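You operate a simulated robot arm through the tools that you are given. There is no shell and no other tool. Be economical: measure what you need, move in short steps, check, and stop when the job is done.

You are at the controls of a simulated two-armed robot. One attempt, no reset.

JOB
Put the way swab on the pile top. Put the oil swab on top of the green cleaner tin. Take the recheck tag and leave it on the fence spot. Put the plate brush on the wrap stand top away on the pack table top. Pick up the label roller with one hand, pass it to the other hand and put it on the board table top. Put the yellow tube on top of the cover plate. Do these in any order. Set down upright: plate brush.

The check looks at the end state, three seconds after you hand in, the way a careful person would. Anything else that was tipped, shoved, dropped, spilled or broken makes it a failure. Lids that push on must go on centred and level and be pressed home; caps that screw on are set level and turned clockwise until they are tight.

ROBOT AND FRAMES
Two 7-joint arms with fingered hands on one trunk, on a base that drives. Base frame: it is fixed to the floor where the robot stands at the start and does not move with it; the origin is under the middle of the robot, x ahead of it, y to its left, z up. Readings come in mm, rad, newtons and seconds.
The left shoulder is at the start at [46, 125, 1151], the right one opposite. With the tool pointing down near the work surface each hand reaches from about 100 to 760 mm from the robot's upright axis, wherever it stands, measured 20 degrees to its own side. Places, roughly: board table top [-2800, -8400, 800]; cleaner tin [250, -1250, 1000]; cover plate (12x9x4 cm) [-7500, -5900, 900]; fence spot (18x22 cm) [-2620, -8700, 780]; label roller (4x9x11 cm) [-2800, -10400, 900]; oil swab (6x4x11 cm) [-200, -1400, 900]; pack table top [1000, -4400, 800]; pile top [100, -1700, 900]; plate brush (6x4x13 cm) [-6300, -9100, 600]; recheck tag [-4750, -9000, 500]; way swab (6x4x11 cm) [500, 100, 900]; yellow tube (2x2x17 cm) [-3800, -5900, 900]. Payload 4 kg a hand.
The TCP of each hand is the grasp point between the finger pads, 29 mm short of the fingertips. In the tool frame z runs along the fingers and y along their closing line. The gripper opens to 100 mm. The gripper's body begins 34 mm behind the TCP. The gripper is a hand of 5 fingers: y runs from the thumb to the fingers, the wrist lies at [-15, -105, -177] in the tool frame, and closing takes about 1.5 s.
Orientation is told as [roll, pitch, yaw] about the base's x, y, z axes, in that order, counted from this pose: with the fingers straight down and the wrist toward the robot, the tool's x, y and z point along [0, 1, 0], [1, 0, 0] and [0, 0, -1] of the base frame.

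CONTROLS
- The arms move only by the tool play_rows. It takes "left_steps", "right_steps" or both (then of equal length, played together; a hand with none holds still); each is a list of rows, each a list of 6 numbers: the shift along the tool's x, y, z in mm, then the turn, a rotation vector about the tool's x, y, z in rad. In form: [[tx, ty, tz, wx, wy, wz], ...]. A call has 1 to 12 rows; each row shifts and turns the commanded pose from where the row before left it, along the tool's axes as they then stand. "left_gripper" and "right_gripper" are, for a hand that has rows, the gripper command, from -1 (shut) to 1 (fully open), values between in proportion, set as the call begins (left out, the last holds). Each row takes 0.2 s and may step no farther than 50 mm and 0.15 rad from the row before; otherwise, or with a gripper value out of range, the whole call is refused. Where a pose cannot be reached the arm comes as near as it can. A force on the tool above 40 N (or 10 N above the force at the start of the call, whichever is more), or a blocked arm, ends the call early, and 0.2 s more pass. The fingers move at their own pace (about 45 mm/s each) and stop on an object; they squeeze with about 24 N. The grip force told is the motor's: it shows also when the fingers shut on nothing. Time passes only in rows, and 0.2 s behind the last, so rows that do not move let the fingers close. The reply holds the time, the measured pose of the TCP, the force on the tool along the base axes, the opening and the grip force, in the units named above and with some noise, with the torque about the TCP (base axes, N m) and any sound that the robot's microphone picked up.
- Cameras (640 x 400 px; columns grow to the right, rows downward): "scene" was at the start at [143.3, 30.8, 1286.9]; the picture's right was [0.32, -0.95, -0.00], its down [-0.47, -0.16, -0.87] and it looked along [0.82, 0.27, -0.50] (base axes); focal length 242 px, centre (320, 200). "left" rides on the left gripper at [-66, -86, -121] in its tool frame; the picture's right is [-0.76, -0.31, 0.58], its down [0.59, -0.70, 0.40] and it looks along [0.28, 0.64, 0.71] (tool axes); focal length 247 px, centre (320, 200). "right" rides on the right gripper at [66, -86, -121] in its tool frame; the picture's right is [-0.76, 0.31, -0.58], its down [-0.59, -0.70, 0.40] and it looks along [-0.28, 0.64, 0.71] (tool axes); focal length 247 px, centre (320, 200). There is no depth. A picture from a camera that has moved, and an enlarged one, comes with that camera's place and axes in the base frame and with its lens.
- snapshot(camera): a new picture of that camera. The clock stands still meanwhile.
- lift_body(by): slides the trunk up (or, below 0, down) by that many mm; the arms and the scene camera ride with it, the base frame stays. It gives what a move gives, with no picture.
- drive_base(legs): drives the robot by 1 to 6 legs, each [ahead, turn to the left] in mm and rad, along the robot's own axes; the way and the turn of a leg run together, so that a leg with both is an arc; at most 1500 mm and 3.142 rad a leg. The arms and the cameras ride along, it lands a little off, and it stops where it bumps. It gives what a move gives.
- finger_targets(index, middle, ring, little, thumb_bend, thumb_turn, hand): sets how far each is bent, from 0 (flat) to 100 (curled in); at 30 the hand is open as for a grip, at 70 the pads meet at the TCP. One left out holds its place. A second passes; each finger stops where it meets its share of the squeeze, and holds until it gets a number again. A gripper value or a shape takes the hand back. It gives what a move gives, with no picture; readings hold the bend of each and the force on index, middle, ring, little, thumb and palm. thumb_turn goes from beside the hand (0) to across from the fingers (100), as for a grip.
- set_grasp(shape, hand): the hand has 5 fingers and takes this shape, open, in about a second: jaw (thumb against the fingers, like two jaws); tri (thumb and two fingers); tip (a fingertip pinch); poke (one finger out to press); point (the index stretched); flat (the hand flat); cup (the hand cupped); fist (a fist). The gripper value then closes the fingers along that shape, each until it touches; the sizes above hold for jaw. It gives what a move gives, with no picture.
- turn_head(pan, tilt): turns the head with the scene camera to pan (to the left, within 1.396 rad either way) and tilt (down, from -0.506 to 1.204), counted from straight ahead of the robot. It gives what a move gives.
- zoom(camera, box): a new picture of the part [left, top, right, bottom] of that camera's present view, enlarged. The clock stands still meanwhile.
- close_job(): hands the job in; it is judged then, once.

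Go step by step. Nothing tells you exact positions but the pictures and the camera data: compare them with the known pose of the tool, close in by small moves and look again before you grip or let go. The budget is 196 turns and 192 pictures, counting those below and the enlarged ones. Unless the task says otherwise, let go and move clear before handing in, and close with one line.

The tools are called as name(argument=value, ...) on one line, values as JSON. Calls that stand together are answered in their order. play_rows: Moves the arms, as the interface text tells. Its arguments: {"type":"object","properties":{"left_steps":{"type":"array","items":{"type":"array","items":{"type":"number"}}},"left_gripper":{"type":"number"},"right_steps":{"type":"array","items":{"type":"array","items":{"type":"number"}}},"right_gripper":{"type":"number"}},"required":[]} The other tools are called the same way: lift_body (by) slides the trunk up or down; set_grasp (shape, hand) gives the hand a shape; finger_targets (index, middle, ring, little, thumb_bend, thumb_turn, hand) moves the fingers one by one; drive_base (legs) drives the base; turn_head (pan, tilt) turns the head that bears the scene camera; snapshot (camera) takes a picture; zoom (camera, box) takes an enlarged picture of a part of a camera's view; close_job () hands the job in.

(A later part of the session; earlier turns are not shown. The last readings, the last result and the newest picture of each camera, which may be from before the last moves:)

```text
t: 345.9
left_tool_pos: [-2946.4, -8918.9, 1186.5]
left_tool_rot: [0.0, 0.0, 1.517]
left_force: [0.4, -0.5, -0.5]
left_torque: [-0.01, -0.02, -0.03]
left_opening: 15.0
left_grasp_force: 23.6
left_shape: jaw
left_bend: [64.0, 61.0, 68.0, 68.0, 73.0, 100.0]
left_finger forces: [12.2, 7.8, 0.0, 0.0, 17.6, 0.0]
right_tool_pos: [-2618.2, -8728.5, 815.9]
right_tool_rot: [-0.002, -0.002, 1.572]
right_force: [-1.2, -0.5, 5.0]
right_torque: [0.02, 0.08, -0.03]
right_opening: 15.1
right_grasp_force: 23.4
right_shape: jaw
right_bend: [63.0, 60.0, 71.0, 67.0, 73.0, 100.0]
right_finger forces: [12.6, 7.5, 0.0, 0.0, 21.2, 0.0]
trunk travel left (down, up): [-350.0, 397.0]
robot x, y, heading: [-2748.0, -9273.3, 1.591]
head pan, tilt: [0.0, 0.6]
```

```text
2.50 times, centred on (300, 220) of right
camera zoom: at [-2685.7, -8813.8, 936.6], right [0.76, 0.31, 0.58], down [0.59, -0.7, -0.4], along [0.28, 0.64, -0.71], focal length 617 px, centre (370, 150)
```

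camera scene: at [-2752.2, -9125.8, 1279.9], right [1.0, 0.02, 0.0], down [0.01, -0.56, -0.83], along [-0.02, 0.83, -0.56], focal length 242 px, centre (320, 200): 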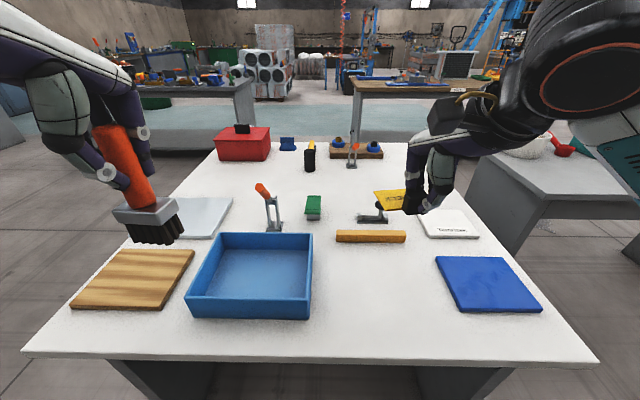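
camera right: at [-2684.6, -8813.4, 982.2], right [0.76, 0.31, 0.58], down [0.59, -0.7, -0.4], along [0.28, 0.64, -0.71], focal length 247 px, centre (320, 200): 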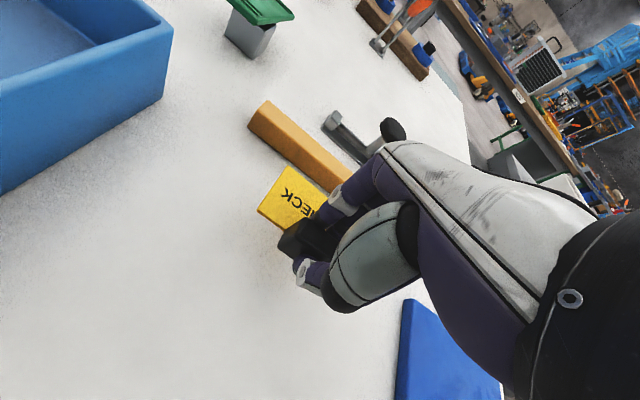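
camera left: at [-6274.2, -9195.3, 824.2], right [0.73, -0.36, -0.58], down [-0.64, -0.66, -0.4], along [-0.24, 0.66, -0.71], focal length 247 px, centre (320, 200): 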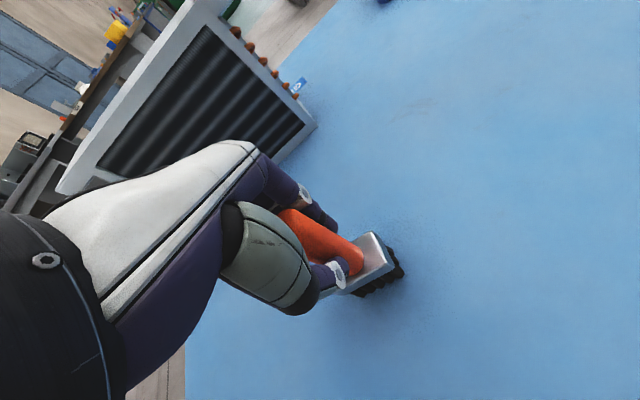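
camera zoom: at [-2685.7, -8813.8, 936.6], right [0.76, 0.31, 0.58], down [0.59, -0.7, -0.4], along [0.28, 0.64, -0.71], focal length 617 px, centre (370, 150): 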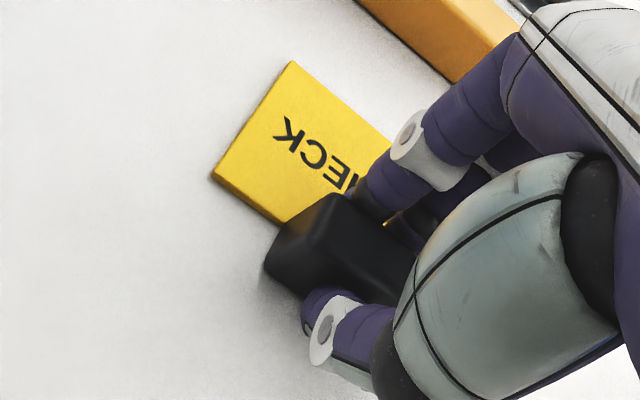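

Contact at 5 N, so the tag is down. Releasing and rising.

play_rows(right_steps=[[0, 0, 0, 0, 0, 0], [0, 0, 0, 0, 0, 0], [0, 0, 0, 0, 0, 0], [0, 0, 0, 0, 0, 0], [0, 0, 0, 0, 0, 0], [0, 0, 0, 0, 0, 0], [0, 0, -20, 0, 0, 0], [0, 0, -40, 0, 0, 0], [0, 0, -49, 0, 0, 0], [0, 0, -49, 0, 0, 0], [0, 0, -49, 0, 0, 0], [0, 0, -49, 0, 0, 0]], right_gripper=1)

play_rows(right_steps=[[0, -48, -10, 0, 0, 0], [0, -48, -10, 0, 0, 0], [0, -48, -10, 0, 0, 0], [0, -40, -10, 0, 0, 0]])

snapshot(camera="scene")

```text
t: 348.5
left_tool_pos: [-2946.3, -8917.7, 1185.5]
left_tool_rot: [-0.004, -0.002, 1.519]
left_force: [0.3, -0.4, -0.8]
left_torque: [0.02, 0.0, 0.0]
left_opening: 15.1
left_grasp_force: 24.0
left_shape: jaw
left_bend: [64.0, 61.0, 68.0, 68.0, 73.0, 100.0]
left_finger forces: [12.1, 7.9, 0.0, 0.0, 17.6, 0.0]
right_tool_pos: [-2621.0, -8727.8, 1070.6]
right_tool_rot: [-0.004, 0.002, 1.572]
right_force: [-0.1, -0.1, 0.5]
right_torque: [-0.01, 0.0, -0.01]
right_opening: 100.1
right_grasp_force: 0.0
right_shape: jaw
right_bend: [30.0, 30.0, 30.0, 30.0, 30.0, 98.0]
right_finger forces: [0.0, 0.0, 0.0, 0.0, 0.0, 0.0]
trunk travel left (down, up): [-350.0, 397.0]
robot x, y, heading: [-2747.8, -9270.6, 1.588]
head pan, tilt: [0.0, 0.6]
```

```text
t: 349.5
left_tool_pos: [-2947.3, -8917.2, 1185.5]
left_tool_rot: [-0.001, -0.001, 1.519]
left_force: [-0.8, -0.8, -0.8]
left_torque: [0.02, -0.02, 0.0]
left_opening: 15.0
left_grasp_force: 24.0
left_shape: jaw
left_bend: [64.0, 61.0, 68.0, 68.0, 73.0, 100.0]
left_finger forces: [12.2, 7.7, 0.0, 0.0, 17.6, 0.1]
right_tool_pos: [-2626.8, -8905.5, 1118.9]
right_tool_rot: [-0.004, 0.001, 1.569]
right_force: [-1.1, -0.1, 0.6]
right_torque: [0.0, 0.01, -0.03]
right_opening: 99.5
right_grasp_force: 0.0
right_shape: jaw
right_bend: [30.0, 30.0, 30.0, 30.0, 30.0, 98.0]
right_finger forces: [0.0, 0.0, 0.0, 0.0, 0.0, 0.1]
right hand out of reach, approached as far as the arm can: row 4
trunk travel left (down, up): [-350.0, 397.0]
robot x, y, heading: [-2746.7, -9272.2, 1.587]
head pan, tilt: [0.0, 0.6]
```

```text
66 pictures are left
camera scene: at [-2752.9, -9125.9, 1279.9], right [1.0, 0.02, 0.0], down [0.01, -0.57, -0.82], along [-0.02, 0.82, -0.57], focal length 242 px, centre (320, 200)
```

scene: 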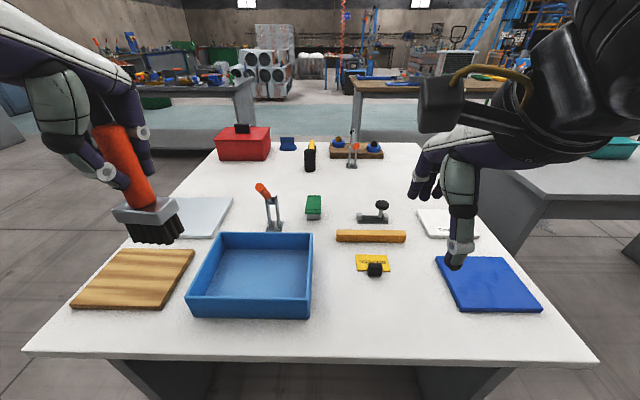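

The tag lies on the fence spot. Next I take the brush to the pack table, leaving by the gap west of the board table.

drive_base(legs=[[-150, 0], [0, 1.554], [1100, 0], [0, -1.571], [1500, 0]])

turn_head(pan=0, tilt=0.3)

snapshot(camera="scene")

```text
t: 371.1
left_tool_pos: [-4036.3, -7590.2, 1185.6]
left_tool_rot: [-0.001, -0.002, 1.468]
left_force: [0.0, 0.0, -0.8]
left_torque: [0.02, -0.01, 0.01]
left_opening: 14.9
left_grasp_force: 23.7
left_shape: jaw
left_bend: [64.0, 61.0, 68.0, 68.0, 74.0, 100.0]
left_finger forces: [12.2, 7.5, 0.0, 0.0, 17.3, 0.2]
right_tool_pos: [-3715.4, -7592.5, 1119.6]
right_tool_rot: [-0.002, 0.001, 1.521]
right_force: [0.2, 0.4, -0.6]
right_torque: [-0.01, 0.02, 0.0]
right_opening: 100.0
right_grasp_force: 0.0
right_shape: jaw
right_bend: [30.0, 30.0, 30.0, 30.0, 30.0, 98.0]
right_finger forces: [0.1, 0.0, 0.0, 0.1, 0.1, 0.1]
trunk travel left (down, up): [-350.0, 397.0]
robot x, y, heading: [-3858.8, -7955.6, 1.542]
head pan, tilt: [0.0, 0.6]
```

```text
t: 371.9
left_tool_pos: [-4036.0, -7590.4, 1185.2]
left_tool_rot: [-0.001, -0.002, 1.467]
left_force: [0.0, -0.1, -1.0]
left_torque: [0.0, 0.0, -0.02]
left_opening: 14.8
left_grasp_force: 24.0
left_shape: jaw
left_bend: [64.0, 61.0, 68.0, 68.0, 74.0, 100.0]
left_finger forces: [12.2, 7.5, 0.0, 0.0, 17.2, 0.1]
right_tool_pos: [-3716.1, -7593.7, 1119.8]
right_tool_rot: [-0.002, 0.0, 1.521]
right_force: [0.6, -0.4, 0.1]
right_torque: [0.02, 0.03, 0.02]
right_opening: 100.1
right_grasp_force: 0.0
right_shape: jaw
right_bend: [30.0, 30.0, 30.0, 30.0, 30.0, 98.0]
right_finger forces: [0.1, 0.1, 0.0, 0.0, 0.0, 0.0]
trunk travel left (down, up): [-350.0, 397.0]
robot x, y, heading: [-3858.2, -7954.6, 1.541]
head pan, tilt: [0.0, 0.3]
```

```text
65 pictures are left
camera scene: at [-3853.1, -7801.9, 1307.2], right [1.0, -0.03, 0.0], down [-0.01, -0.3, -0.95], along [0.03, 0.95, -0.3], focal length 242 px, centre (320, 200)
```

scene: 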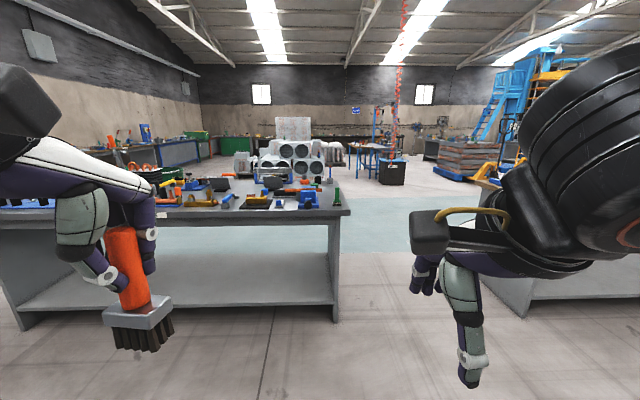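

The gap between the two tables is centred near x -3020. I'll go through it to the lane and turn east.

drive_base(legs=[[0, -0.69], [1270, 0], [0, 0.72], [1500, 0], [800, 0], [0, -1.4]])

snapshot(camera="scene")

```text
t: 396.4
left_tool_pos: [-2678.6, -4481.2, 1186.3]
left_tool_rot: [-0.002, -0.002, 0.074]
left_force: [-0.3, 0.0, -0.7]
left_torque: [0.0, -0.01, 0.02]
left_opening: 15.0
left_grasp_force: 24.3
left_shape: jaw
left_bend: [64.0, 61.0, 68.0, 68.0, 74.0, 100.0]
left_finger forces: [12.0, 7.9, 0.1, 0.0, 17.2, 0.0]
right_tool_pos: [-2624.7, -4798.1, 1119.8]
right_tool_rot: [-0.002, 0.001, 0.127]
right_force: [-0.3, 0.1, 0.0]
right_torque: [0.0, 0.01, 0.01]
right_opening: 100.1
right_grasp_force: 0.1
right_shape: jaw
right_bend: [30.0, 30.0, 30.0, 30.0, 30.0, 98.0]
right_finger forces: [0.0, 0.1, 0.0, 0.2, 0.0, 0.1]
trunk travel left (down, up): [-350.0, 397.0]
robot x, y, heading: [-3001.6, -4719.6, 0.137]
head pan, tilt: [0.0, 0.3]
```

```text
64 pictures are left
camera scene: at [-2855.9, -4697.3, 1307.3], right [0.14, -0.99, 0.0], down [-0.29, -0.04, -0.96], along [0.95, 0.14, -0.3], focal length 242 px, centre (320, 200)
```

scene: 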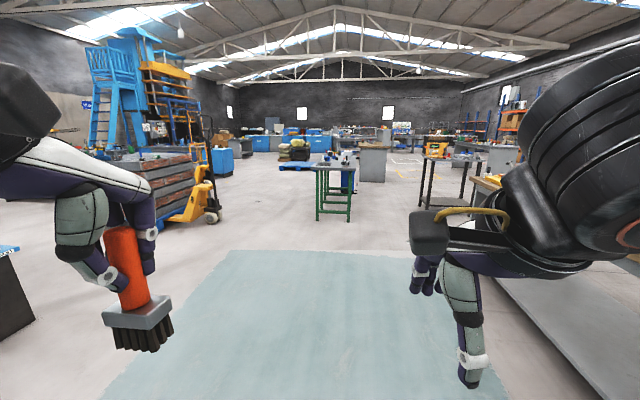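

The green-legged table straight ahead matches the pack table. I'll drive up to its near end.

drive_base(legs=[[0, -0.035], [1300, 0], [1200, 0], [0, -0.09]])

turn_head(pan=0, tilt=0.5)

snapshot(camera="scene")

```text
t: 409.2
left_tool_pos: [-235.8, -4235.9, 1186.2]
left_tool_rot: [-0.003, -0.001, -0.05]
left_force: [-0.2, 0.5, -0.5]
left_torque: [0.0, 0.01, 0.02]
left_opening: 14.9
left_grasp_force: 23.6
left_shape: jaw
left_bend: [64.0, 61.0, 68.0, 68.0, 74.0, 100.0]
left_finger forces: [12.0, 8.0, 0.0, 0.0, 17.4, 0.0]
right_tool_pos: [-221.4, -4556.8, 1119.7]
right_tool_rot: [-0.001, 0.003, 0.005]
right_force: [-0.4, 0.1, -0.7]
right_torque: [-0.04, 0.01, 0.02]
right_opening: 100.1
right_grasp_force: 0.2
right_shape: jaw
right_bend: [30.0, 30.0, 30.0, 30.0, 30.0, 98.0]
right_finger forces: [0.0, 0.0, 0.0, 0.0, 0.0, 0.0]
trunk travel left (down, up): [-350.0, 397.0]
robot x, y, heading: [-585.7, -4432.6, 0.021]
head pan, tilt: [0.0, 0.3]
```

```text
t: 410.0
left_tool_pos: [-237.5, -4235.8, 1185.2]
left_tool_rot: [-0.003, -0.001, -0.05]
left_force: [-0.2, 0.5, -1.4]
left_torque: [0.03, 0.06, 0.03]
left_opening: 15.0
left_grasp_force: 24.0
left_shape: jaw
left_bend: [64.0, 61.0, 68.0, 68.0, 74.0, 100.0]
left_finger forces: [11.9, 8.0, 0.1, 0.0, 17.3, 0.1]
right_tool_pos: [-221.1, -4556.0, 1119.3]
right_tool_rot: [-0.001, 0.001, 0.003]
right_force: [0.1, -0.3, 0.0]
right_torque: [-0.01, -0.03, -0.01]
right_opening: 100.0
right_grasp_force: 0.1
right_shape: jaw
right_bend: [30.0, 30.0, 30.0, 30.0, 30.0, 98.0]
right_finger forces: [0.0, 0.0, 0.0, 0.0, 0.1, 0.1]
trunk travel left (down, up): [-350.0, 397.0]
robot x, y, heading: [-591.8, -4432.1, 0.02]
head pan, tilt: [0.0, 0.499]
```

```text
63 pictures are left
camera scene: at [-441.5, -4428.5, 1289.0], right [0.02, -1.0, 0.0], down [-0.48, -0.01, -0.88], along [0.88, 0.02, -0.48], focal length 242 px, centre (320, 200)
```

scene: 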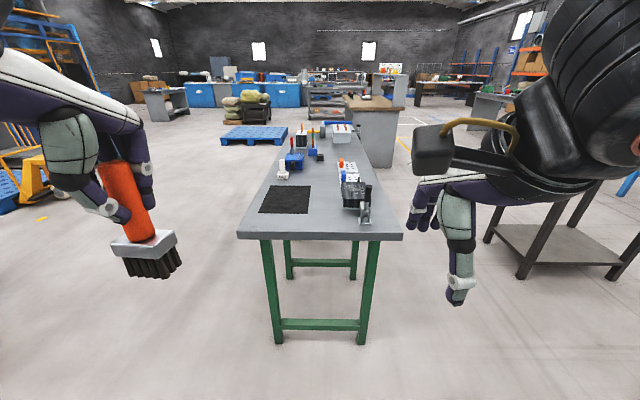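

The table's near end has free space in front of the black mat. I'll move in to set the brush down near [300, -4400].

drive_base(legs=[[0, -0.279], [383, 0], [0, 0.26]])

turn_head(pan=0.1, tilt=0.7)

snapshot(camera="scene")

snapshot(camera="left")

```text
t: 414.2
left_tool_pos: [141.6, -4337.5, 1186.2]
left_tool_rot: [-0.003, -0.002, -0.067]
left_force: [0.0, -0.5, -0.9]
left_torque: [-0.03, 0.02, 0.0]
left_opening: 15.0
left_grasp_force: 24.1
left_shape: jaw
left_bend: [64.0, 61.0, 68.0, 68.0, 74.0, 100.0]
left_finger forces: [12.0, 8.0, 0.1, 0.0, 17.3, 0.0]
right_tool_pos: [150.6, -4658.1, 1118.9]
right_tool_rot: [-0.004, 0.0, -0.012]
right_force: [-0.4, -0.6, 0.0]
right_torque: [-0.02, 0.03, -0.04]
right_opening: 99.9
right_grasp_force: 0.1
right_shape: jaw
right_bend: [30.0, 30.0, 30.0, 30.0, 30.0, 98.0]
right_finger forces: [0.1, 0.0, 0.1, 0.0, 0.0, 0.1]
trunk travel left (down, up): [-350.0, 397.0]
robot x, y, heading: [-214.0, -4532.7, 0.005]
head pan, tilt: [0.0, 0.499]
```

```text
t: 414.9
left_tool_pos: [141.4, -4338.2, 1184.1]
left_tool_rot: [-0.003, -0.003, -0.066]
left_force: [-0.1, -0.4, -0.8]
left_torque: [0.0, 0.0, 0.0]
left_opening: 15.2
left_grasp_force: 24.3
left_shape: jaw
left_bend: [64.0, 61.0, 68.0, 68.0, 74.0, 100.0]
left_finger forces: [12.0, 8.2, 0.0, 0.0, 17.3, 0.0]
right_tool_pos: [151.1, -4658.9, 1120.0]
right_tool_rot: [-0.001, 0.0, -0.012]
right_force: [-0.4, 0.0, 0.8]
right_torque: [0.03, 0.01, 0.0]
right_opening: 100.0
right_grasp_force: 0.0
right_shape: jaw
right_bend: [30.0, 30.0, 30.0, 30.0, 30.0, 98.0]
right_finger forces: [0.0, 0.0, 0.1, 0.0, 0.0, 0.0]
trunk travel left (down, up): [-350.0, 397.0]
robot x, y, heading: [-215.2, -4524.8, 0.005]
head pan, tilt: [0.099, 0.7]
```

```text
62 pictures are left
camera scene: at [-73.9, -4518.8, 1271.2], right [0.1, -0.99, 0.0], down [-0.64, -0.07, -0.77], along [0.76, 0.08, -0.64], focal length 242 px, centre (320, 200)
```

scene: 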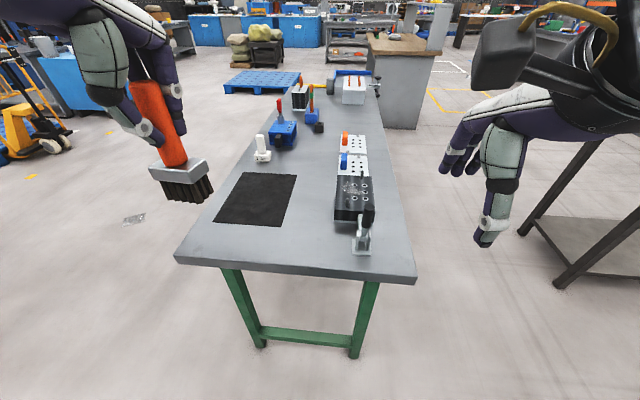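

```text
61 pictures are left
camera left: at [51.7, -4397.4, 1306.6], right [-0.36, -0.74, -0.58], down [-0.66, 0.63, -0.4], along [0.66, 0.24, -0.71], focal length 247 px, centre (320, 200)
```

left: 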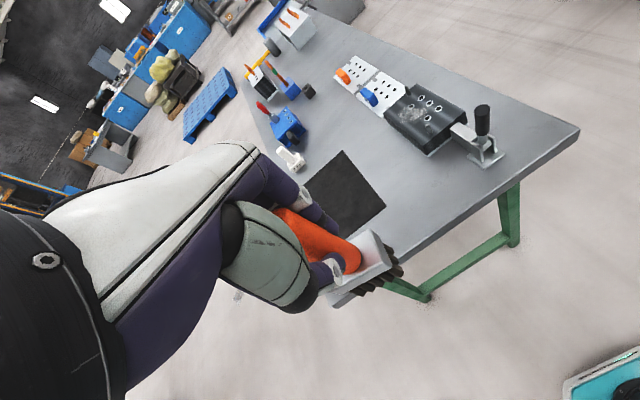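

The table surface seems to be at z ~765–800. I'll carry the brush over [375, -4430], between the mat and the hand press, and lower to a checking height.

play_rows(left_steps=[[-12.7, 39.8, 0, 0, 0, 0], [-12.7, 39.8, 0, 0, 0, 0], [-12.7, 39.8, 0, 0, 0, 0], [-12.7, 39.8, 0, 0, 0, 0], [-12.7, 39.8, 0, 0, 0, 0], [-12.7, 39.8, 0, 0, 0, 0], [0, 0, 49, 0, 0, 0], [0, 0, 49, 0, 0, 0], [0, 0, 49, 0, 0, 0], [0, 0, 49, 0, 0, 0], [0, 0, 45, 0, 0, 0], [0, 0, 0, 0, 0, 0]])

snapshot(camera="left")

zoom(camera="scene", box=[230, 140, 390, 270])

```text
t: 417.6
left_tool_pos: [375.2, -4428.7, 939.8]
left_tool_rot: [-0.002, -0.002, -0.068]
left_force: [0.7, -0.6, -0.7]
left_torque: [-0.01, 0.03, -0.01]
left_opening: 14.7
left_grasp_force: 24.4
left_shape: jaw
left_bend: [64.0, 61.0, 68.0, 68.0, 74.0, 100.0]
left_finger forces: [11.9, 8.3, 0.0, 0.0, 17.4, 0.1]
right_tool_pos: [151.4, -4659.5, 1119.7]
right_tool_rot: [-0.004, -0.002, -0.012]
right_force: [-0.5, 0.2, 0.0]
right_torque: [0.01, 0.01, -0.02]
right_opening: 99.9
right_grasp_force: 0.0
right_shape: jaw
right_bend: [30.0, 30.0, 30.0, 30.0, 30.0, 98.0]
right_finger forces: [0.0, 0.0, 0.1, 0.1, 0.0, 0.1]
trunk travel left (down, up): [-350.0, 397.0]
robot x, y, heading: [-219.7, -4534.5, 0.003]
head pan, tilt: [0.099, 0.7]
```

```text
60 pictures are left
camera left: at [285.7, -4487.6, 1061.2], right [-0.36, -0.74, -0.58], down [-0.66, 0.63, -0.4], along [0.66, 0.24, -0.71], focal length 247 px, centre (320, 200)
```

left: 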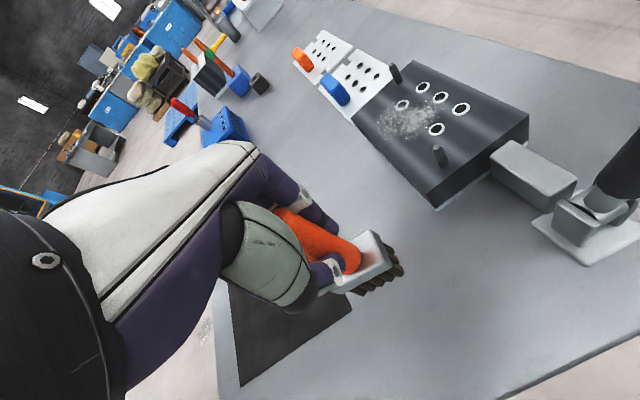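

```text
3.08 times, centred on (310, 205) of scene
camera zoom: at [-73.9, -4519.0, 1271.2], right [0.1, -0.99, 0.0], down [-0.64, -0.07, -0.76], along [0.76, 0.08, -0.64], focal length 744 px, centre (351, 185)
```

zoom: 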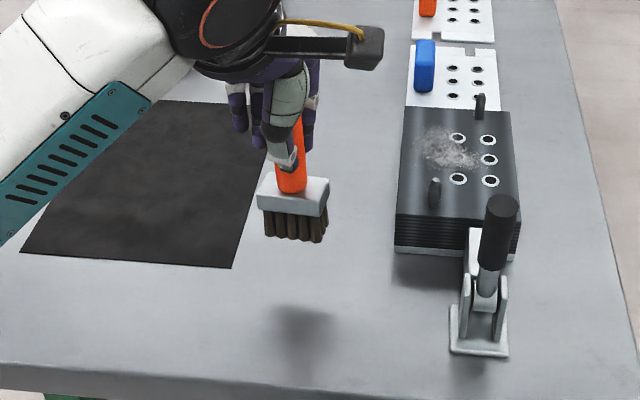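

Clear of everything, brush upright. I'll keep lowering, with a check near the surface.

play_rows(left_steps=[[0, 0, 30, 0, 0, 0], [0, 0, 15, 0, 0, 0], [0, 0, 10, 0, 0, 0], [0, 0, 0, 0, 0, 0]])

zoom(camera="scene", box=[270, 180, 350, 250])

```text
t: 418.6
left_tool_pos: [374.8, -4428.7, 889.9]
left_tool_rot: [-0.003, -0.003, -0.067]
left_force: [-0.2, 0.2, -0.6]
left_torque: [0.0, -0.01, -0.03]
left_opening: 14.7
left_grasp_force: 23.8
left_shape: jaw
left_bend: [64.0, 61.0, 68.0, 68.0, 74.0, 100.0]
left_finger forces: [11.9, 8.3, 0.0, 0.1, 17.4, 0.0]
right_tool_pos: [151.5, -4658.2, 1117.9]
right_tool_rot: [-0.001, 0.0, -0.011]
right_force: [0.6, -0.8, -0.2]
right_torque: [0.0, -0.04, -0.01]
right_opening: 99.5
right_grasp_force: 0.0
right_shape: jaw
right_bend: [30.0, 30.0, 30.0, 30.0, 30.0, 98.0]
right_finger forces: [0.0, 0.0, 0.0, 0.0, 0.1, 0.1]
trunk travel left (down, up): [-350.0, 397.0]
robot x, y, heading: [-215.7, -4529.2, 0.004]
head pan, tilt: [0.099, 0.7]
```

```text
5.71 times, centred on (310, 215) of scene
camera zoom: at [-73.9, -4519.0, 1271.2], right [0.1, -0.99, 0.0], down [-0.64, -0.07, -0.76], along [0.76, 0.08, -0.64], focal length 1381 px, centre (377, 114)
```

zoom: 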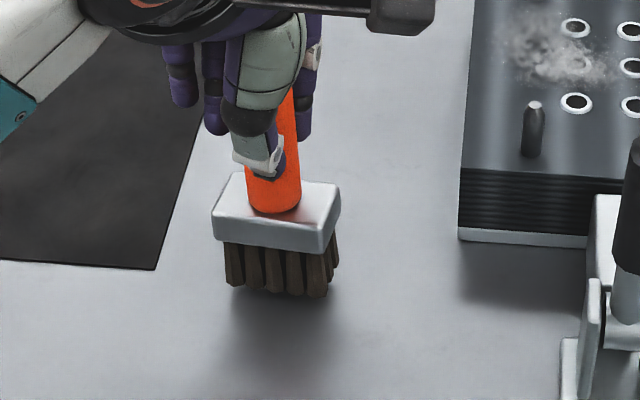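

play_rows(left_steps=[[0, 0, 8, 0, 0, 0], [0, 0, 4, 0, 0, 0], [0, 0, 2, 0, 0, 0], [0, 0, 2, 0, 0, 0], [0, 0, 0, 0, 0, 0]])

zoom(camera="scene", box=[270, 180, 350, 250])

```text
t: 419.8
left_tool_pos: [373.9, -4431.6, 877.9]
left_tool_rot: [-0.001, -0.011, -0.067]
left_force: [-4.5, -2.5, 32.1]
left_torque: [0.06, -0.07, 0.0]
left_opening: 17.1
left_grasp_force: 23.9
left_shape: jaw
left_bend: [65.0, 60.0, 68.0, 68.0, 75.0, 100.0]
left_finger forces: [13.8, 10.9, 0.0, 0.1, 25.5, 0.1]
right_tool_pos: [148.0, -4658.5, 1120.7]
right_tool_rot: [-0.001, -0.001, -0.012]
right_force: [0.8, -1.4, -1.0]
right_torque: [-0.04, -0.01, -0.02]
right_opening: 99.9
right_grasp_force: 0.1
right_shape: jaw
right_bend: [30.0, 30.0, 30.0, 30.0, 30.0, 98.0]
right_finger forces: [0.0, 0.1, 0.1, 0.0, 0.0, 0.0]
trunk travel left (down, up): [-350.0, 397.0]
robot x, y, heading: [-214.1, -4530.2, 0.006]
head pan, tilt: [0.099, 0.7]
```

```text
5.71 times, centred on (310, 215) of scene
camera zoom: at [-77.3, -4519.6, 1271.9], right [0.1, -0.99, 0.0], down [-0.64, -0.07, -0.77], along [0.76, 0.08, -0.64], focal length 1381 px, centre (377, 114)
```

zoom: 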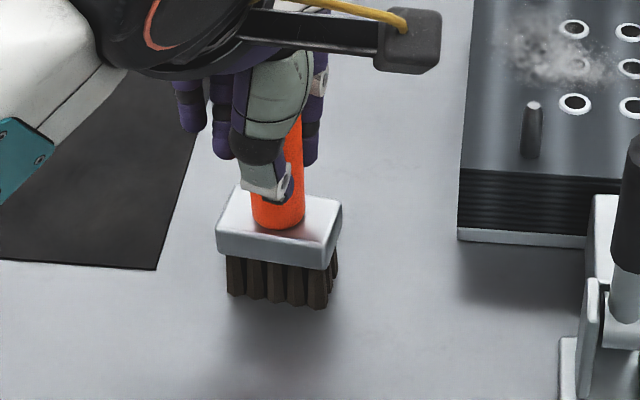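

Contact, with too much pressure. I'll ease up, then release and rise.

play_rows(left_steps=[[0, 0, -2, 0, 0, 0], [0, 0, -1.5, 0, 0, 0], [0, 0, 0, 0, 0, 0]])

play_rows(left_steps=[[0, 0, 0, 0, 0, 0], [0, 0, 0, 0, 0, 0], [0, 0, 0, 0, 0, 0], [0, 0, 0, 0, 0, 0], [0, 0, 0, 0, 0, 0], [0, 0, 0, 0, 0, 0], [0, 0, -25, 0, 0, 0], [0, 0, -45, 0, 0, 0], [0, 0, -49, 0, 0, 0], [0, 0, -49, 0, 0, 0], [0, 0, -49, 0, 0, 0]], left_gripper=1)

snapshot(camera="scene")

```text
t: 420.6
left_tool_pos: [373.0, -4429.6, 879.2]
left_tool_rot: [0.0, -0.002, -0.068]
left_force: [-1.0, -5.7, 18.6]
left_torque: [-0.07, -0.11, -0.04]
left_opening: 17.2
left_grasp_force: 23.6
left_shape: jaw
left_bend: [65.0, 60.0, 68.0, 68.0, 75.0, 100.0]
left_finger forces: [14.9, 10.8, 0.0, 0.0, 21.3, 0.0]
right_tool_pos: [148.3, -4659.8, 1119.4]
right_tool_rot: [-0.001, 0.0, -0.011]
right_force: [-0.6, 0.6, -0.5]
right_torque: [0.0, -0.02, -0.03]
right_opening: 99.9
right_grasp_force: 0.0
right_shape: jaw
right_bend: [30.0, 30.0, 30.0, 30.0, 30.0, 98.0]
right_finger forces: [0.1, 0.0, 0.1, 0.0, 0.1, 0.1]
trunk travel left (down, up): [-350.0, 397.0]
robot x, y, heading: [-211.6, -4533.3, 0.003]
head pan, tilt: [0.099, 0.7]
```

```text
t: 422.9
left_tool_pos: [374.8, -4431.4, 1096.2]
left_tool_rot: [-0.001, -0.003, -0.066]
left_force: [-0.1, 0.5, 0.1]
left_torque: [0.02, -0.02, -0.02]
left_opening: 100.0
left_grasp_force: 0.0
left_shape: jaw
left_bend: [30.0, 30.0, 30.0, 30.0, 30.0, 98.0]
left_finger forces: [0.0, 0.0, 0.0, 0.0, 0.0, 0.0]
right_tool_pos: [150.5, -4659.3, 1120.3]
right_tool_rot: [-0.003, 0.002, -0.012]
right_force: [-0.8, 0.3, 0.4]
right_torque: [0.0, -0.01, -0.01]
right_opening: 100.1
right_grasp_force: 0.0
right_shape: jaw
right_bend: [30.0, 30.0, 30.0, 30.0, 30.0, 98.0]
right_finger forces: [0.1, 0.0, 0.1, 0.1, 0.0, 0.1]
trunk travel left (down, up): [-350.0, 397.0]
robot x, y, heading: [-215.4, -4528.0, 0.003]
head pan, tilt: [0.099, 0.7]
```

```text
56 pictures are left
camera scene: at [-74.5, -4518.4, 1271.3], right [0.1, -0.99, 0.0], down [-0.64, -0.07, -0.77], along [0.76, 0.08, -0.64], focal length 242 px, centre (320, 200)
```

scene: 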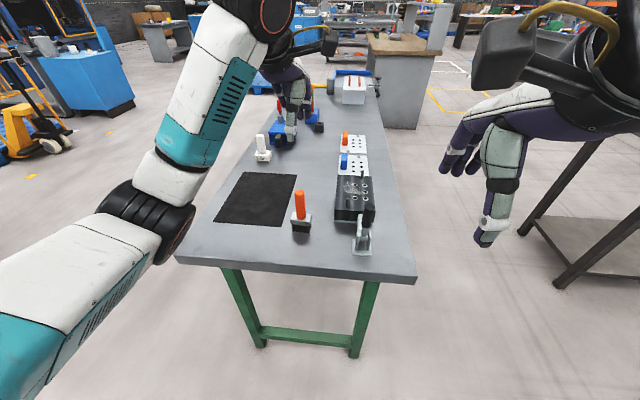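

The brush stands upright on the pack table. I'll tuck the left arm and drive back the way I came for the label roller.

play_rows(left_steps=[[0, -45, -20, 0, 0, 0], [0, -45, -20, 0, 0, 0], [0, -45, -20, 0, 0, 0], [10, -45, -15, 0, 0, 0], [10, -45, 0, 0, 0, 0]])

drive_base(legs=[[-250, 0], [0, 3.138], [1300, 0], [1255, 0]])

```text
t: 424.1
left_tool_pos: [150.3, -4395.8, 1166.0]
left_tool_rot: [-0.001, -0.003, -0.066]
left_force: [0.2, 0.4, 0.0]
left_torque: [-0.04, 0.02, -0.05]
left_opening: 99.9
left_grasp_force: 0.1
left_shape: jaw
left_bend: [30.0, 30.0, 30.0, 30.0, 30.0, 98.0]
left_finger forces: [0.0, 0.0, 0.1, 0.0, 0.0, 0.0]
right_tool_pos: [148.7, -4658.6, 1118.9]
right_tool_rot: [-0.004, 0.001, -0.012]
right_force: [0.3, -0.3, -0.7]
right_torque: [0.02, 0.0, -0.01]
right_opening: 100.0
right_grasp_force: 0.0
right_shape: jaw
right_bend: [30.0, 30.0, 30.0, 30.0, 30.0, 98.0]
right_finger forces: [0.1, 0.0, 0.1, 0.0, 0.0, 0.1]
trunk travel left (down, up): [-350.0, 397.0]
robot x, y, heading: [-216.5, -4532.0, 0.009]
head pan, tilt: [0.099, 0.7]
```

```text
t: 445.5
left_tool_pos: [-3395.3, -4585.3, 1164.7]
left_tool_rot: [-0.003, -0.002, 3.05]
left_force: [-0.8, 0.9, -0.2]
left_torque: [-0.01, 0.0, -0.01]
left_opening: 100.0
left_grasp_force: 0.0
left_shape: jaw
left_bend: [30.0, 30.0, 30.0, 30.0, 30.0, 98.0]
left_finger forces: [0.0, 0.1, 0.1, 0.1, 0.0, 0.1]
right_tool_pos: [-3386.7, -4323.5, 1119.9]
right_tool_rot: [-0.001, 0.002, 3.102]
right_force: [0.8, 0.5, 0.2]
right_torque: [-0.01, -0.03, 0.01]
right_opening: 99.9
right_grasp_force: 0.1
right_shape: jaw
right_bend: [30.0, 30.0, 30.0, 30.0, 30.0, 98.0]
right_finger forces: [0.0, 0.1, 0.0, 0.1, 0.1, 0.0]
trunk travel left (down, up): [-350.0, 397.0]
robot x, y, heading: [-3024.9, -4458.6, 3.116]
head pan, tilt: [0.099, 0.7]
```

drive_base(legs=[[0, 1.596], [1300, 0], [1240, 0]])

```text
t: 461.7
left_tool_pos: [-2934.9, -7336.3, 1165.1]
left_tool_rot: [-0.003, -0.003, -1.647]
left_force: [0.0, 0.2, -0.3]
left_torque: [0.03, -0.02, 0.0]
left_opening: 99.9
left_grasp_force: 0.1
left_shape: jaw
left_bend: [30.0, 30.0, 30.0, 30.0, 30.0, 98.0]
left_finger forces: [0.0, 0.0, 0.0, 0.1, 0.0, 0.1]
right_tool_pos: [-3196.8, -7332.9, 1119.5]
right_tool_rot: [-0.001, 0.001, -1.591]
right_force: [1.1, 0.4, 0.2]
right_torque: [0.01, 0.02, -0.04]
right_opening: 99.6
right_grasp_force: 0.1
right_shape: jaw
right_bend: [30.0, 30.0, 30.0, 30.0, 30.0, 98.0]
right_finger forces: [0.0, 0.0, 0.0, 0.0, 0.1, 0.0]
trunk travel left (down, up): [-350.0, 397.0]
robot x, y, heading: [-3065.2, -6963.8, -1.576]
head pan, tilt: [0.099, 0.7]
```

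drive_base(legs=[[0, -0.7], [1228, 0], [0, 0.705], [1500, 0], [180, 0], [0, 1.571]])

turn_head(pan=-0.5, tilt=0.4)

snapshot(camera="scene")

```text
t: 483.7
left_tool_pos: [-3439.6, -9451.0, 1165.5]
left_tool_rot: [-0.003, -0.003, -0.062]
left_force: [-0.2, -0.2, -0.2]
left_torque: [0.03, 0.01, 0.01]
left_opening: 99.8
left_grasp_force: 0.1
left_shape: jaw
left_bend: [30.0, 30.0, 30.0, 30.0, 30.0, 98.0]
left_finger forces: [0.0, 0.1, 0.0, 0.0, 0.0, 0.1]
right_tool_pos: [-3438.4, -9712.7, 1120.7]
right_tool_rot: [-0.002, -0.001, -0.009]
right_force: [-0.7, -0.3, 0.2]
right_torque: [-0.04, 0.01, -0.01]
right_opening: 100.0
right_grasp_force: 0.2
right_shape: jaw
right_bend: [30.0, 30.0, 30.0, 30.0, 30.0, 98.0]
right_finger forces: [0.0, 0.0, 0.0, 0.1, 0.1, 0.0]
trunk travel left (down, up): [-350.0, 397.0]
robot x, y, heading: [-3805.9, -9588.3, 0.012]
head pan, tilt: [0.099, 0.7]
```

```text
t: 484.7
left_tool_pos: [-3437.6, -9451.2, 1164.6]
left_tool_rot: [-0.001, -0.002, -0.063]
left_force: [-0.4, 0.4, -0.3]
left_torque: [0.04, 0.0, 0.02]
left_opening: 100.0
left_grasp_force: 0.1
left_shape: jaw
left_bend: [30.0, 30.0, 30.0, 30.0, 30.0, 98.0]
left_finger forces: [0.0, 0.0, 0.0, 0.1, 0.0, 0.0]
right_tool_pos: [-3438.1, -9713.3, 1118.8]
right_tool_rot: [-0.002, 0.001, -0.01]
right_force: [0.3, -0.1, -0.3]
right_torque: [0.0, 0.01, -0.03]
right_opening: 99.8
right_grasp_force: 0.0
right_shape: jaw
right_bend: [30.0, 30.0, 30.0, 30.0, 30.0, 98.0]
right_finger forces: [0.0, 0.1, 0.1, 0.1, 0.0, 0.0]
trunk travel left (down, up): [-350.0, 397.0]
robot x, y, heading: [-3803.0, -9584.0, 0.014]
head pan, tilt: [-0.499, 0.4]
```

```text
55 pictures are left
camera scene: at [-3667.0, -9627.2, 1298.0], right [-0.47, -0.88, 0.0], down [-0.34, 0.18, -0.92], along [0.81, -0.43, -0.39], focal length 242 px, centre (320, 200)
```

scene: 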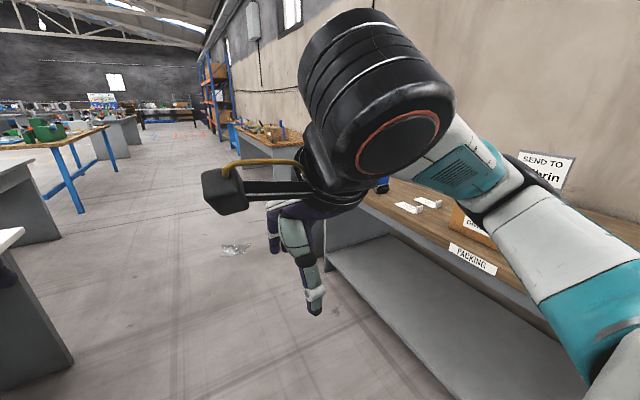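

drive_base(legs=[[980, 0], [0, -1.585]])

turn_head(pan=0, tilt=0.5)

snapshot(camera="scene")

```text
t: 493.7
left_tool_pos: [-2680.7, -9919.7, 1166.3]
left_tool_rot: [-0.003, -0.001, -1.597]
left_force: [-0.5, -0.8, 0.1]
left_torque: [-0.02, -0.01, 0.02]
left_opening: 99.9
left_grasp_force: 0.0
left_shape: jaw
left_bend: [30.0, 30.0, 30.0, 30.0, 30.0, 98.0]
left_finger forces: [0.1, 0.0, 0.1, 0.0, 0.0, 0.0]
right_tool_pos: [-2943.0, -9929.7, 1119.9]
right_tool_rot: [-0.001, 0.0, -1.542]
right_force: [0.8, 0.6, 0.6]
right_torque: [-0.01, -0.01, 0.01]
right_opening: 100.2
right_grasp_force: 0.1
right_shape: jaw
right_bend: [30.0, 30.0, 30.0, 30.0, 30.0, 98.0]
right_finger forces: [0.0, 0.0, 0.1, 0.1, 0.0, 0.0]
trunk travel left (down, up): [-350.0, 397.0]
robot x, y, heading: [-2829.1, -9554.9, -1.525]
head pan, tilt: [-0.499, 0.4]
```

```text
t: 494.6
left_tool_pos: [-2680.7, -9919.4, 1166.1]
left_tool_rot: [-0.003, -0.001, -1.597]
left_force: [0.2, -0.7, -0.4]
left_torque: [0.0, 0.0, -0.02]
left_opening: 100.0
left_grasp_force: 0.1
left_shape: jaw
left_bend: [30.0, 30.0, 30.0, 30.0, 30.0, 98.0]
left_finger forces: [0.0, 0.1, 0.0, 0.1, 0.0, 0.1]
right_tool_pos: [-2942.2, -9929.1, 1119.1]
right_tool_rot: [-0.002, 0.0, -1.542]
right_force: [0.5, 0.6, -0.5]
right_torque: [0.03, -0.01, 0.02]
right_opening: 100.0
right_grasp_force: 0.0
right_shape: jaw
right_bend: [30.0, 30.0, 30.0, 30.0, 30.0, 98.0]
right_finger forces: [0.1, 0.0, 0.1, 0.0, 0.0, 0.1]
trunk travel left (down, up): [-350.0, 397.0]
robot x, y, heading: [-2831.3, -9557.6, -1.526]
head pan, tilt: [0.0, 0.499]
```

```text
54 pictures are left
camera scene: at [-2822.6, -9704.1, 1288.9], right [-1.0, -0.04, 0.0], down [-0.02, 0.48, -0.88], along [0.04, -0.88, -0.48], focal length 242 px, centre (320, 200)
```

scene: 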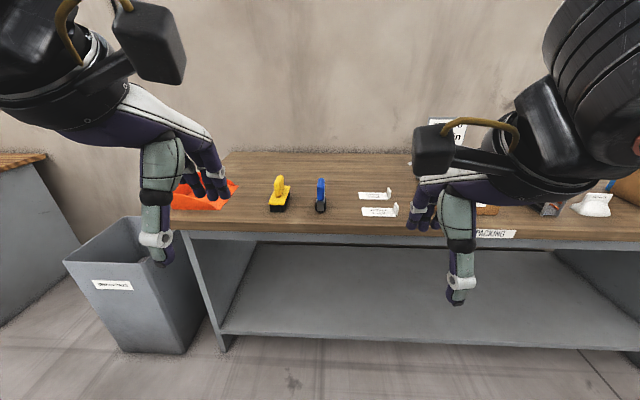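

zoom(camera="scene", box=[250, 160, 410, 230])

```text
4.00 times, centred on (330, 195) of scene
camera zoom: at [-2822.6, -9704.1, 1288.9], right [-1.0, -0.04, 0.0], down [-0.02, 0.48, -0.88], along [0.04, -0.88, -0.48], focal length 967 px, centre (280, 220)
```

zoom: 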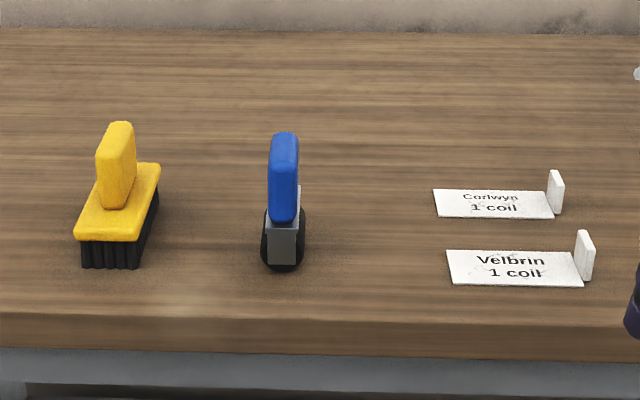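

The label roller is the blue-handled tool with the black wheel at about [-2794, -10425]. I'll move closer and square up to study it for the two-hand pass.

drive_base(legs=[[0, -0.045], [270, 0]])

turn_head(pan=0, tilt=0.6)

zoom(camera="scene", box=[270, 150, 390, 240])

snapshot(camera="left")

snapshot(camera="right")

```text
t: 496.9
left_tool_pos: [-2696.1, -10193.8, 1165.5]
left_tool_rot: [0.0, -0.002, -1.643]
left_force: [-0.1, -0.6, -0.7]
left_torque: [0.02, 0.0, 0.01]
left_opening: 100.1
left_grasp_force: 0.0
left_shape: jaw
left_bend: [30.0, 30.0, 30.0, 30.0, 30.0, 98.0]
left_finger forces: [0.1, 0.0, 0.0, 0.0, 0.0, 0.0]
right_tool_pos: [-2958.1, -10193.3, 1119.8]
right_tool_rot: [-0.001, 0.003, -1.586]
right_force: [-0.6, 0.1, -0.3]
right_torque: [-0.03, 0.03, -0.02]
right_opening: 99.7
right_grasp_force: 0.1
right_shape: jaw
right_bend: [30.0, 30.0, 30.0, 30.0, 30.0, 98.0]
right_finger forces: [0.1, 0.0, 0.0, 0.1, 0.0, 0.0]
trunk travel left (down, up): [-350.0, 397.0]
robot x, y, heading: [-2829.6, -9829.9, -1.569]
head pan, tilt: [0.0, 0.499]
```

```text
t: 497.6
left_tool_pos: [-2696.1, -10194.2, 1165.5]
left_tool_rot: [-0.002, -0.003, -1.64]
left_force: [0.2, 0.6, -1.1]
left_torque: [0.0, 0.02, 0.02]
left_opening: 100.0
left_grasp_force: 0.1
left_shape: jaw
left_bend: [30.0, 30.0, 30.0, 30.0, 30.0, 98.0]
left_finger forces: [0.1, 0.0, 0.0, 0.1, 0.0, 0.1]
right_tool_pos: [-2958.3, -10192.4, 1119.5]
right_tool_rot: [-0.002, 0.0, -1.587]
right_force: [-0.5, 0.7, -0.1]
right_torque: [0.01, 0.01, 0.01]
right_opening: 99.9
right_grasp_force: 0.0
right_shape: jaw
right_bend: [30.0, 30.0, 30.0, 30.0, 30.0, 98.0]
right_finger forces: [0.0, 0.1, 0.0, 0.0, 0.0, 0.0]
trunk travel left (down, up): [-350.0, 397.0]
robot x, y, heading: [-2830.7, -9826.3, -1.573]
head pan, tilt: [0.0, 0.6]
```

```text
4.44 times, centred on (330, 195) of scene
camera zoom: at [-2828.5, -9970.1, 1279.9], right [-1.0, 0.0, 0.0], down [0.0, 0.56, -0.83], along [0.0, -0.83, -0.56], focal length 1074 px, centre (276, 222)
```

zoom: 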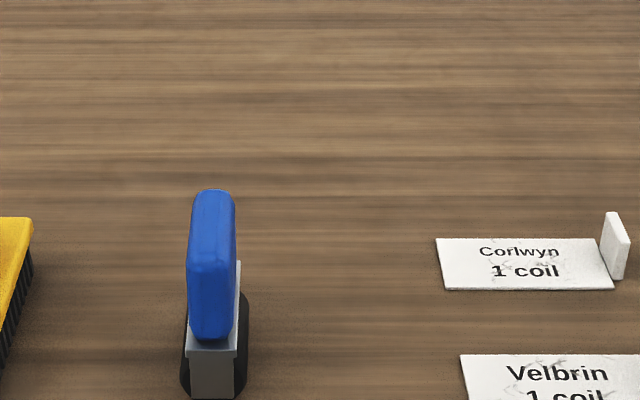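

```text
51 pictures are left
camera left: at [-2754.8, -10104.2, 1287.0], right [-0.73, 0.36, -0.58], down [0.64, 0.66, -0.4], along [0.24, -0.66, -0.71], focal length 247 px, centre (320, 200)
```

left: 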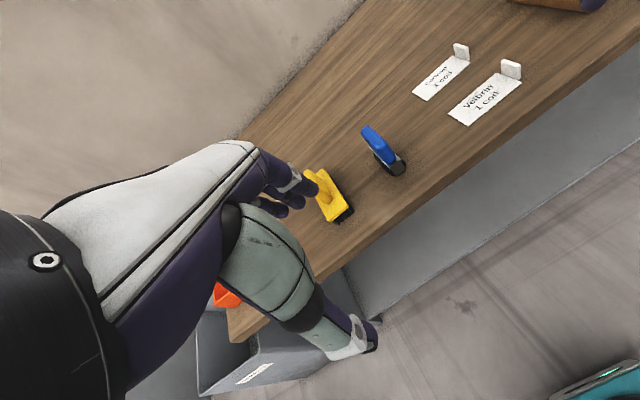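

```text
50 pictures are left
camera right: at [-2891.4, -10107.1, 1240.1], right [-0.76, -0.3, 0.58], down [-0.58, 0.71, -0.4], along [-0.29, -0.64, -0.71], focal length 247 px, centre (320, 200)
```

right: 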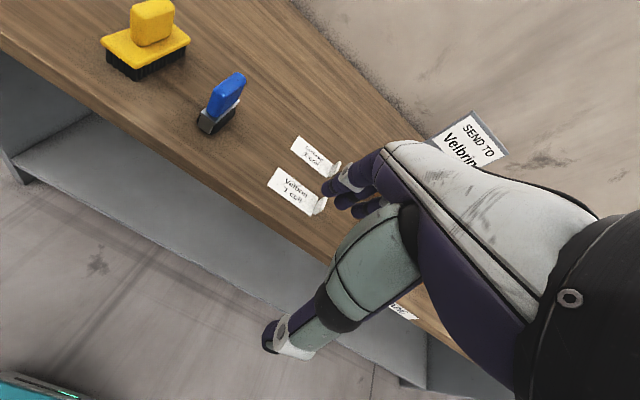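

zoom(camera="left", box=[340, 110, 440, 185])

zoom(camera="right", box=[170, 55, 270, 145])

```text
5.33 times, centred on (390, 148) of left
camera zoom: at [-2754.8, -10104.2, 1287.0], right [-0.73, 0.36, -0.58], down [0.64, 0.66, -0.4], along [0.24, -0.66, -0.71], focal length 1317 px, centre (-53, 480)
```

zoom: 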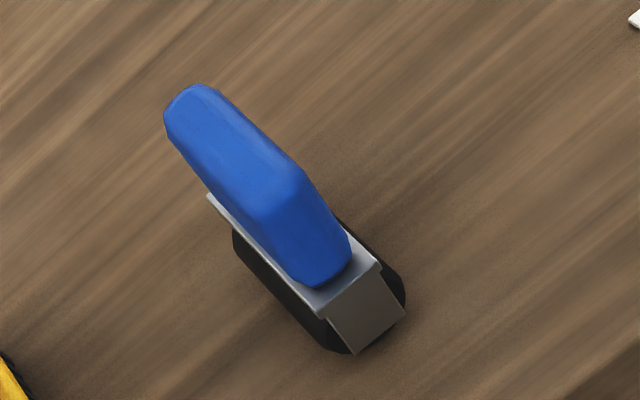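

```text
4.44 times, centred on (220, 100) of right
camera zoom: at [-2891.4, -10107.1, 1240.1], right [-0.76, -0.3, 0.58], down [-0.58, 0.71, -0.4], along [-0.29, -0.64, -0.71], focal length 1098 px, centre (764, 644)
```

zoom: 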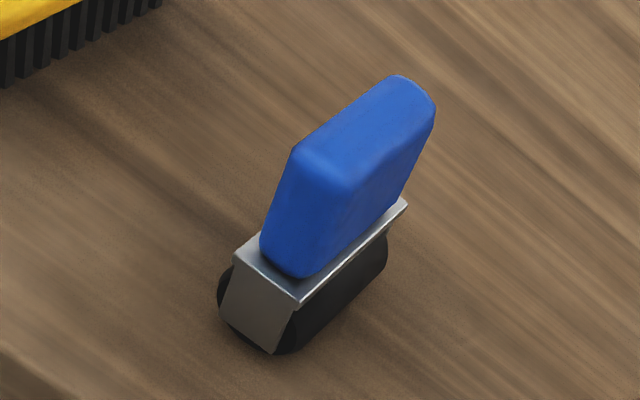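

The roller's blue handle runs along y: 66 mm long, about 24 mm thick, top centre about [-2790, -10447, 951]. The right hand will pinch its faces from above; the left will then take its two ends from the side. First I'll set the right hand to three-finger shape and turn it.

drive_base(legs=[[100, 0]])

set_grasp(hand="right", shape="tri")

play_rows(right_steps=[[0, 0, 0, 0, 0, -0.145], [0, 0, 0, 0, 0, -0.145], [0, 0, 0, 0, 0, -0.145], [0, 0, 0, 0, 0, -0.145], [0, 0, 0, 0, 0, -0.145], [0, 0, 0, 0, 0, -0.145], [0, 0, 0, 0, 0, -0.145], [0, 0, 0, 0, 0, -0.145], [0, 0, 0, 0, 0, -0.145], [0, 0, 0, 0, 0, -0.145], [0, 0, 0, 0, 0, -0.13], [0, 0, 0, 0, 0, 0]])

snapshot(camera="scene")

```text
t: 498.7
left_tool_pos: [-2698.7, -10297.6, 1164.4]
left_tool_rot: [-0.002, -0.003, -1.645]
left_force: [-0.2, -0.3, 0.2]
left_torque: [-0.01, -0.04, 0.0]
left_opening: 100.0
left_grasp_force: 0.1
left_shape: jaw
left_bend: [30.0, 30.0, 30.0, 30.0, 30.0, 98.0]
left_finger forces: [0.0, 0.0, 0.0, 0.0, 0.1, 0.0]
right_tool_pos: [-2961.4, -10294.1, 1119.8]
right_tool_rot: [-0.001, 0.003, -1.593]
right_force: [-0.1, 0.1, -0.6]
right_torque: [0.0, 0.02, 0.0]
right_opening: 99.8
right_grasp_force: 0.0
right_shape: jaw
right_bend: [30.0, 30.0, 30.0, 30.0, 30.0, 98.0]
right_finger forces: [0.1, 0.0, 0.1, 0.0, 0.1, 0.0]
trunk travel left (down, up): [-350.0, 397.0]
robot x, y, heading: [-2827.4, -9928.2, -1.571]
head pan, tilt: [0.0, 0.6]
```

```text
t: 499.6
left_tool_pos: [-2697.1, -10296.2, 1166.1]
left_tool_rot: [-0.002, -0.001, -1.645]
left_force: [0.6, -0.7, 0.0]
left_torque: [-0.01, -0.01, 0.0]
left_opening: 100.0
left_grasp_force: 0.0
left_shape: jaw
left_bend: [30.0, 30.0, 30.0, 30.0, 30.0, 98.0]
left_finger forces: [0.1, 0.1, 0.0, 0.1, 0.0, 0.1]
right_tool_pos: [-2961.0, -10292.8, 1119.0]
right_tool_rot: [-0.002, 0.0, -1.591]
right_force: [0.3, 0.3, 0.1]
right_torque: [0.02, 0.01, 0.02]
right_opening: 99.8
right_grasp_force: 0.1
right_shape: tri
right_bend: [30.0, 30.0, 99.0, 99.0, 30.0, 98.0]
right_finger forces: [0.0, 0.0, 0.1, 0.0, 0.0, 0.1]
trunk travel left (down, up): [-350.0, 397.0]
robot x, y, heading: [-2832.7, -9924.3, -1.578]
head pan, tilt: [0.0, 0.6]
```

```text
t: 502.2
left_tool_pos: [-2697.9, -10296.7, 1165.5]
left_tool_rot: [-0.001, -0.002, -1.647]
left_force: [0.7, -0.7, 0.5]
left_torque: [0.03, 0.01, -0.03]
left_opening: 100.1
left_grasp_force: 0.0
left_shape: jaw
left_bend: [30.0, 30.0, 30.0, 30.0, 30.0, 98.0]
left_finger forces: [0.0, 0.1, 0.0, 0.0, 0.0, 0.0]
right_tool_pos: [-2958.7, -10293.0, 1120.2]
right_tool_rot: [0.0, 0.002, -0.011]
right_force: [0.5, 0.2, 0.1]
right_torque: [0.0, 0.02, 0.02]
right_opening: 100.0
right_grasp_force: 0.0
right_shape: tri
right_bend: [30.0, 30.0, 99.0, 99.0, 30.0, 98.0]
right_finger forces: [0.0, 0.0, 0.1, 0.1, 0.0, 0.0]
trunk travel left (down, up): [-350.0, 397.0]
robot x, y, heading: [-2827.4, -9925.6, -1.579]
head pan, tilt: [0.0, 0.6]
```

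```text
47 pictures are left
camera scene: at [-2829.4, -10071.0, 1279.9], right [-1.0, 0.0, 0.0], down [0.0, 0.57, -0.82], along [0.0, -0.82, -0.57], focal length 242 px, centre (320, 200)
```

scene: 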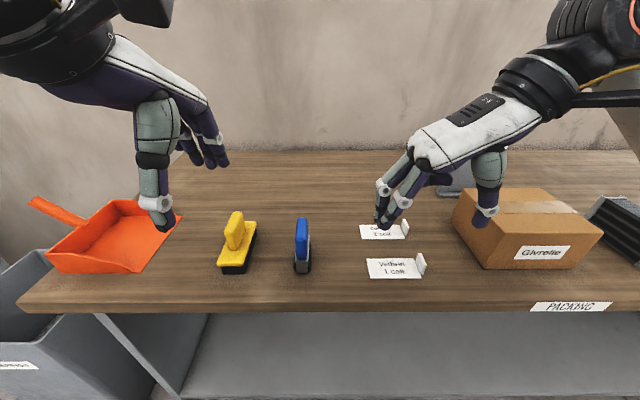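

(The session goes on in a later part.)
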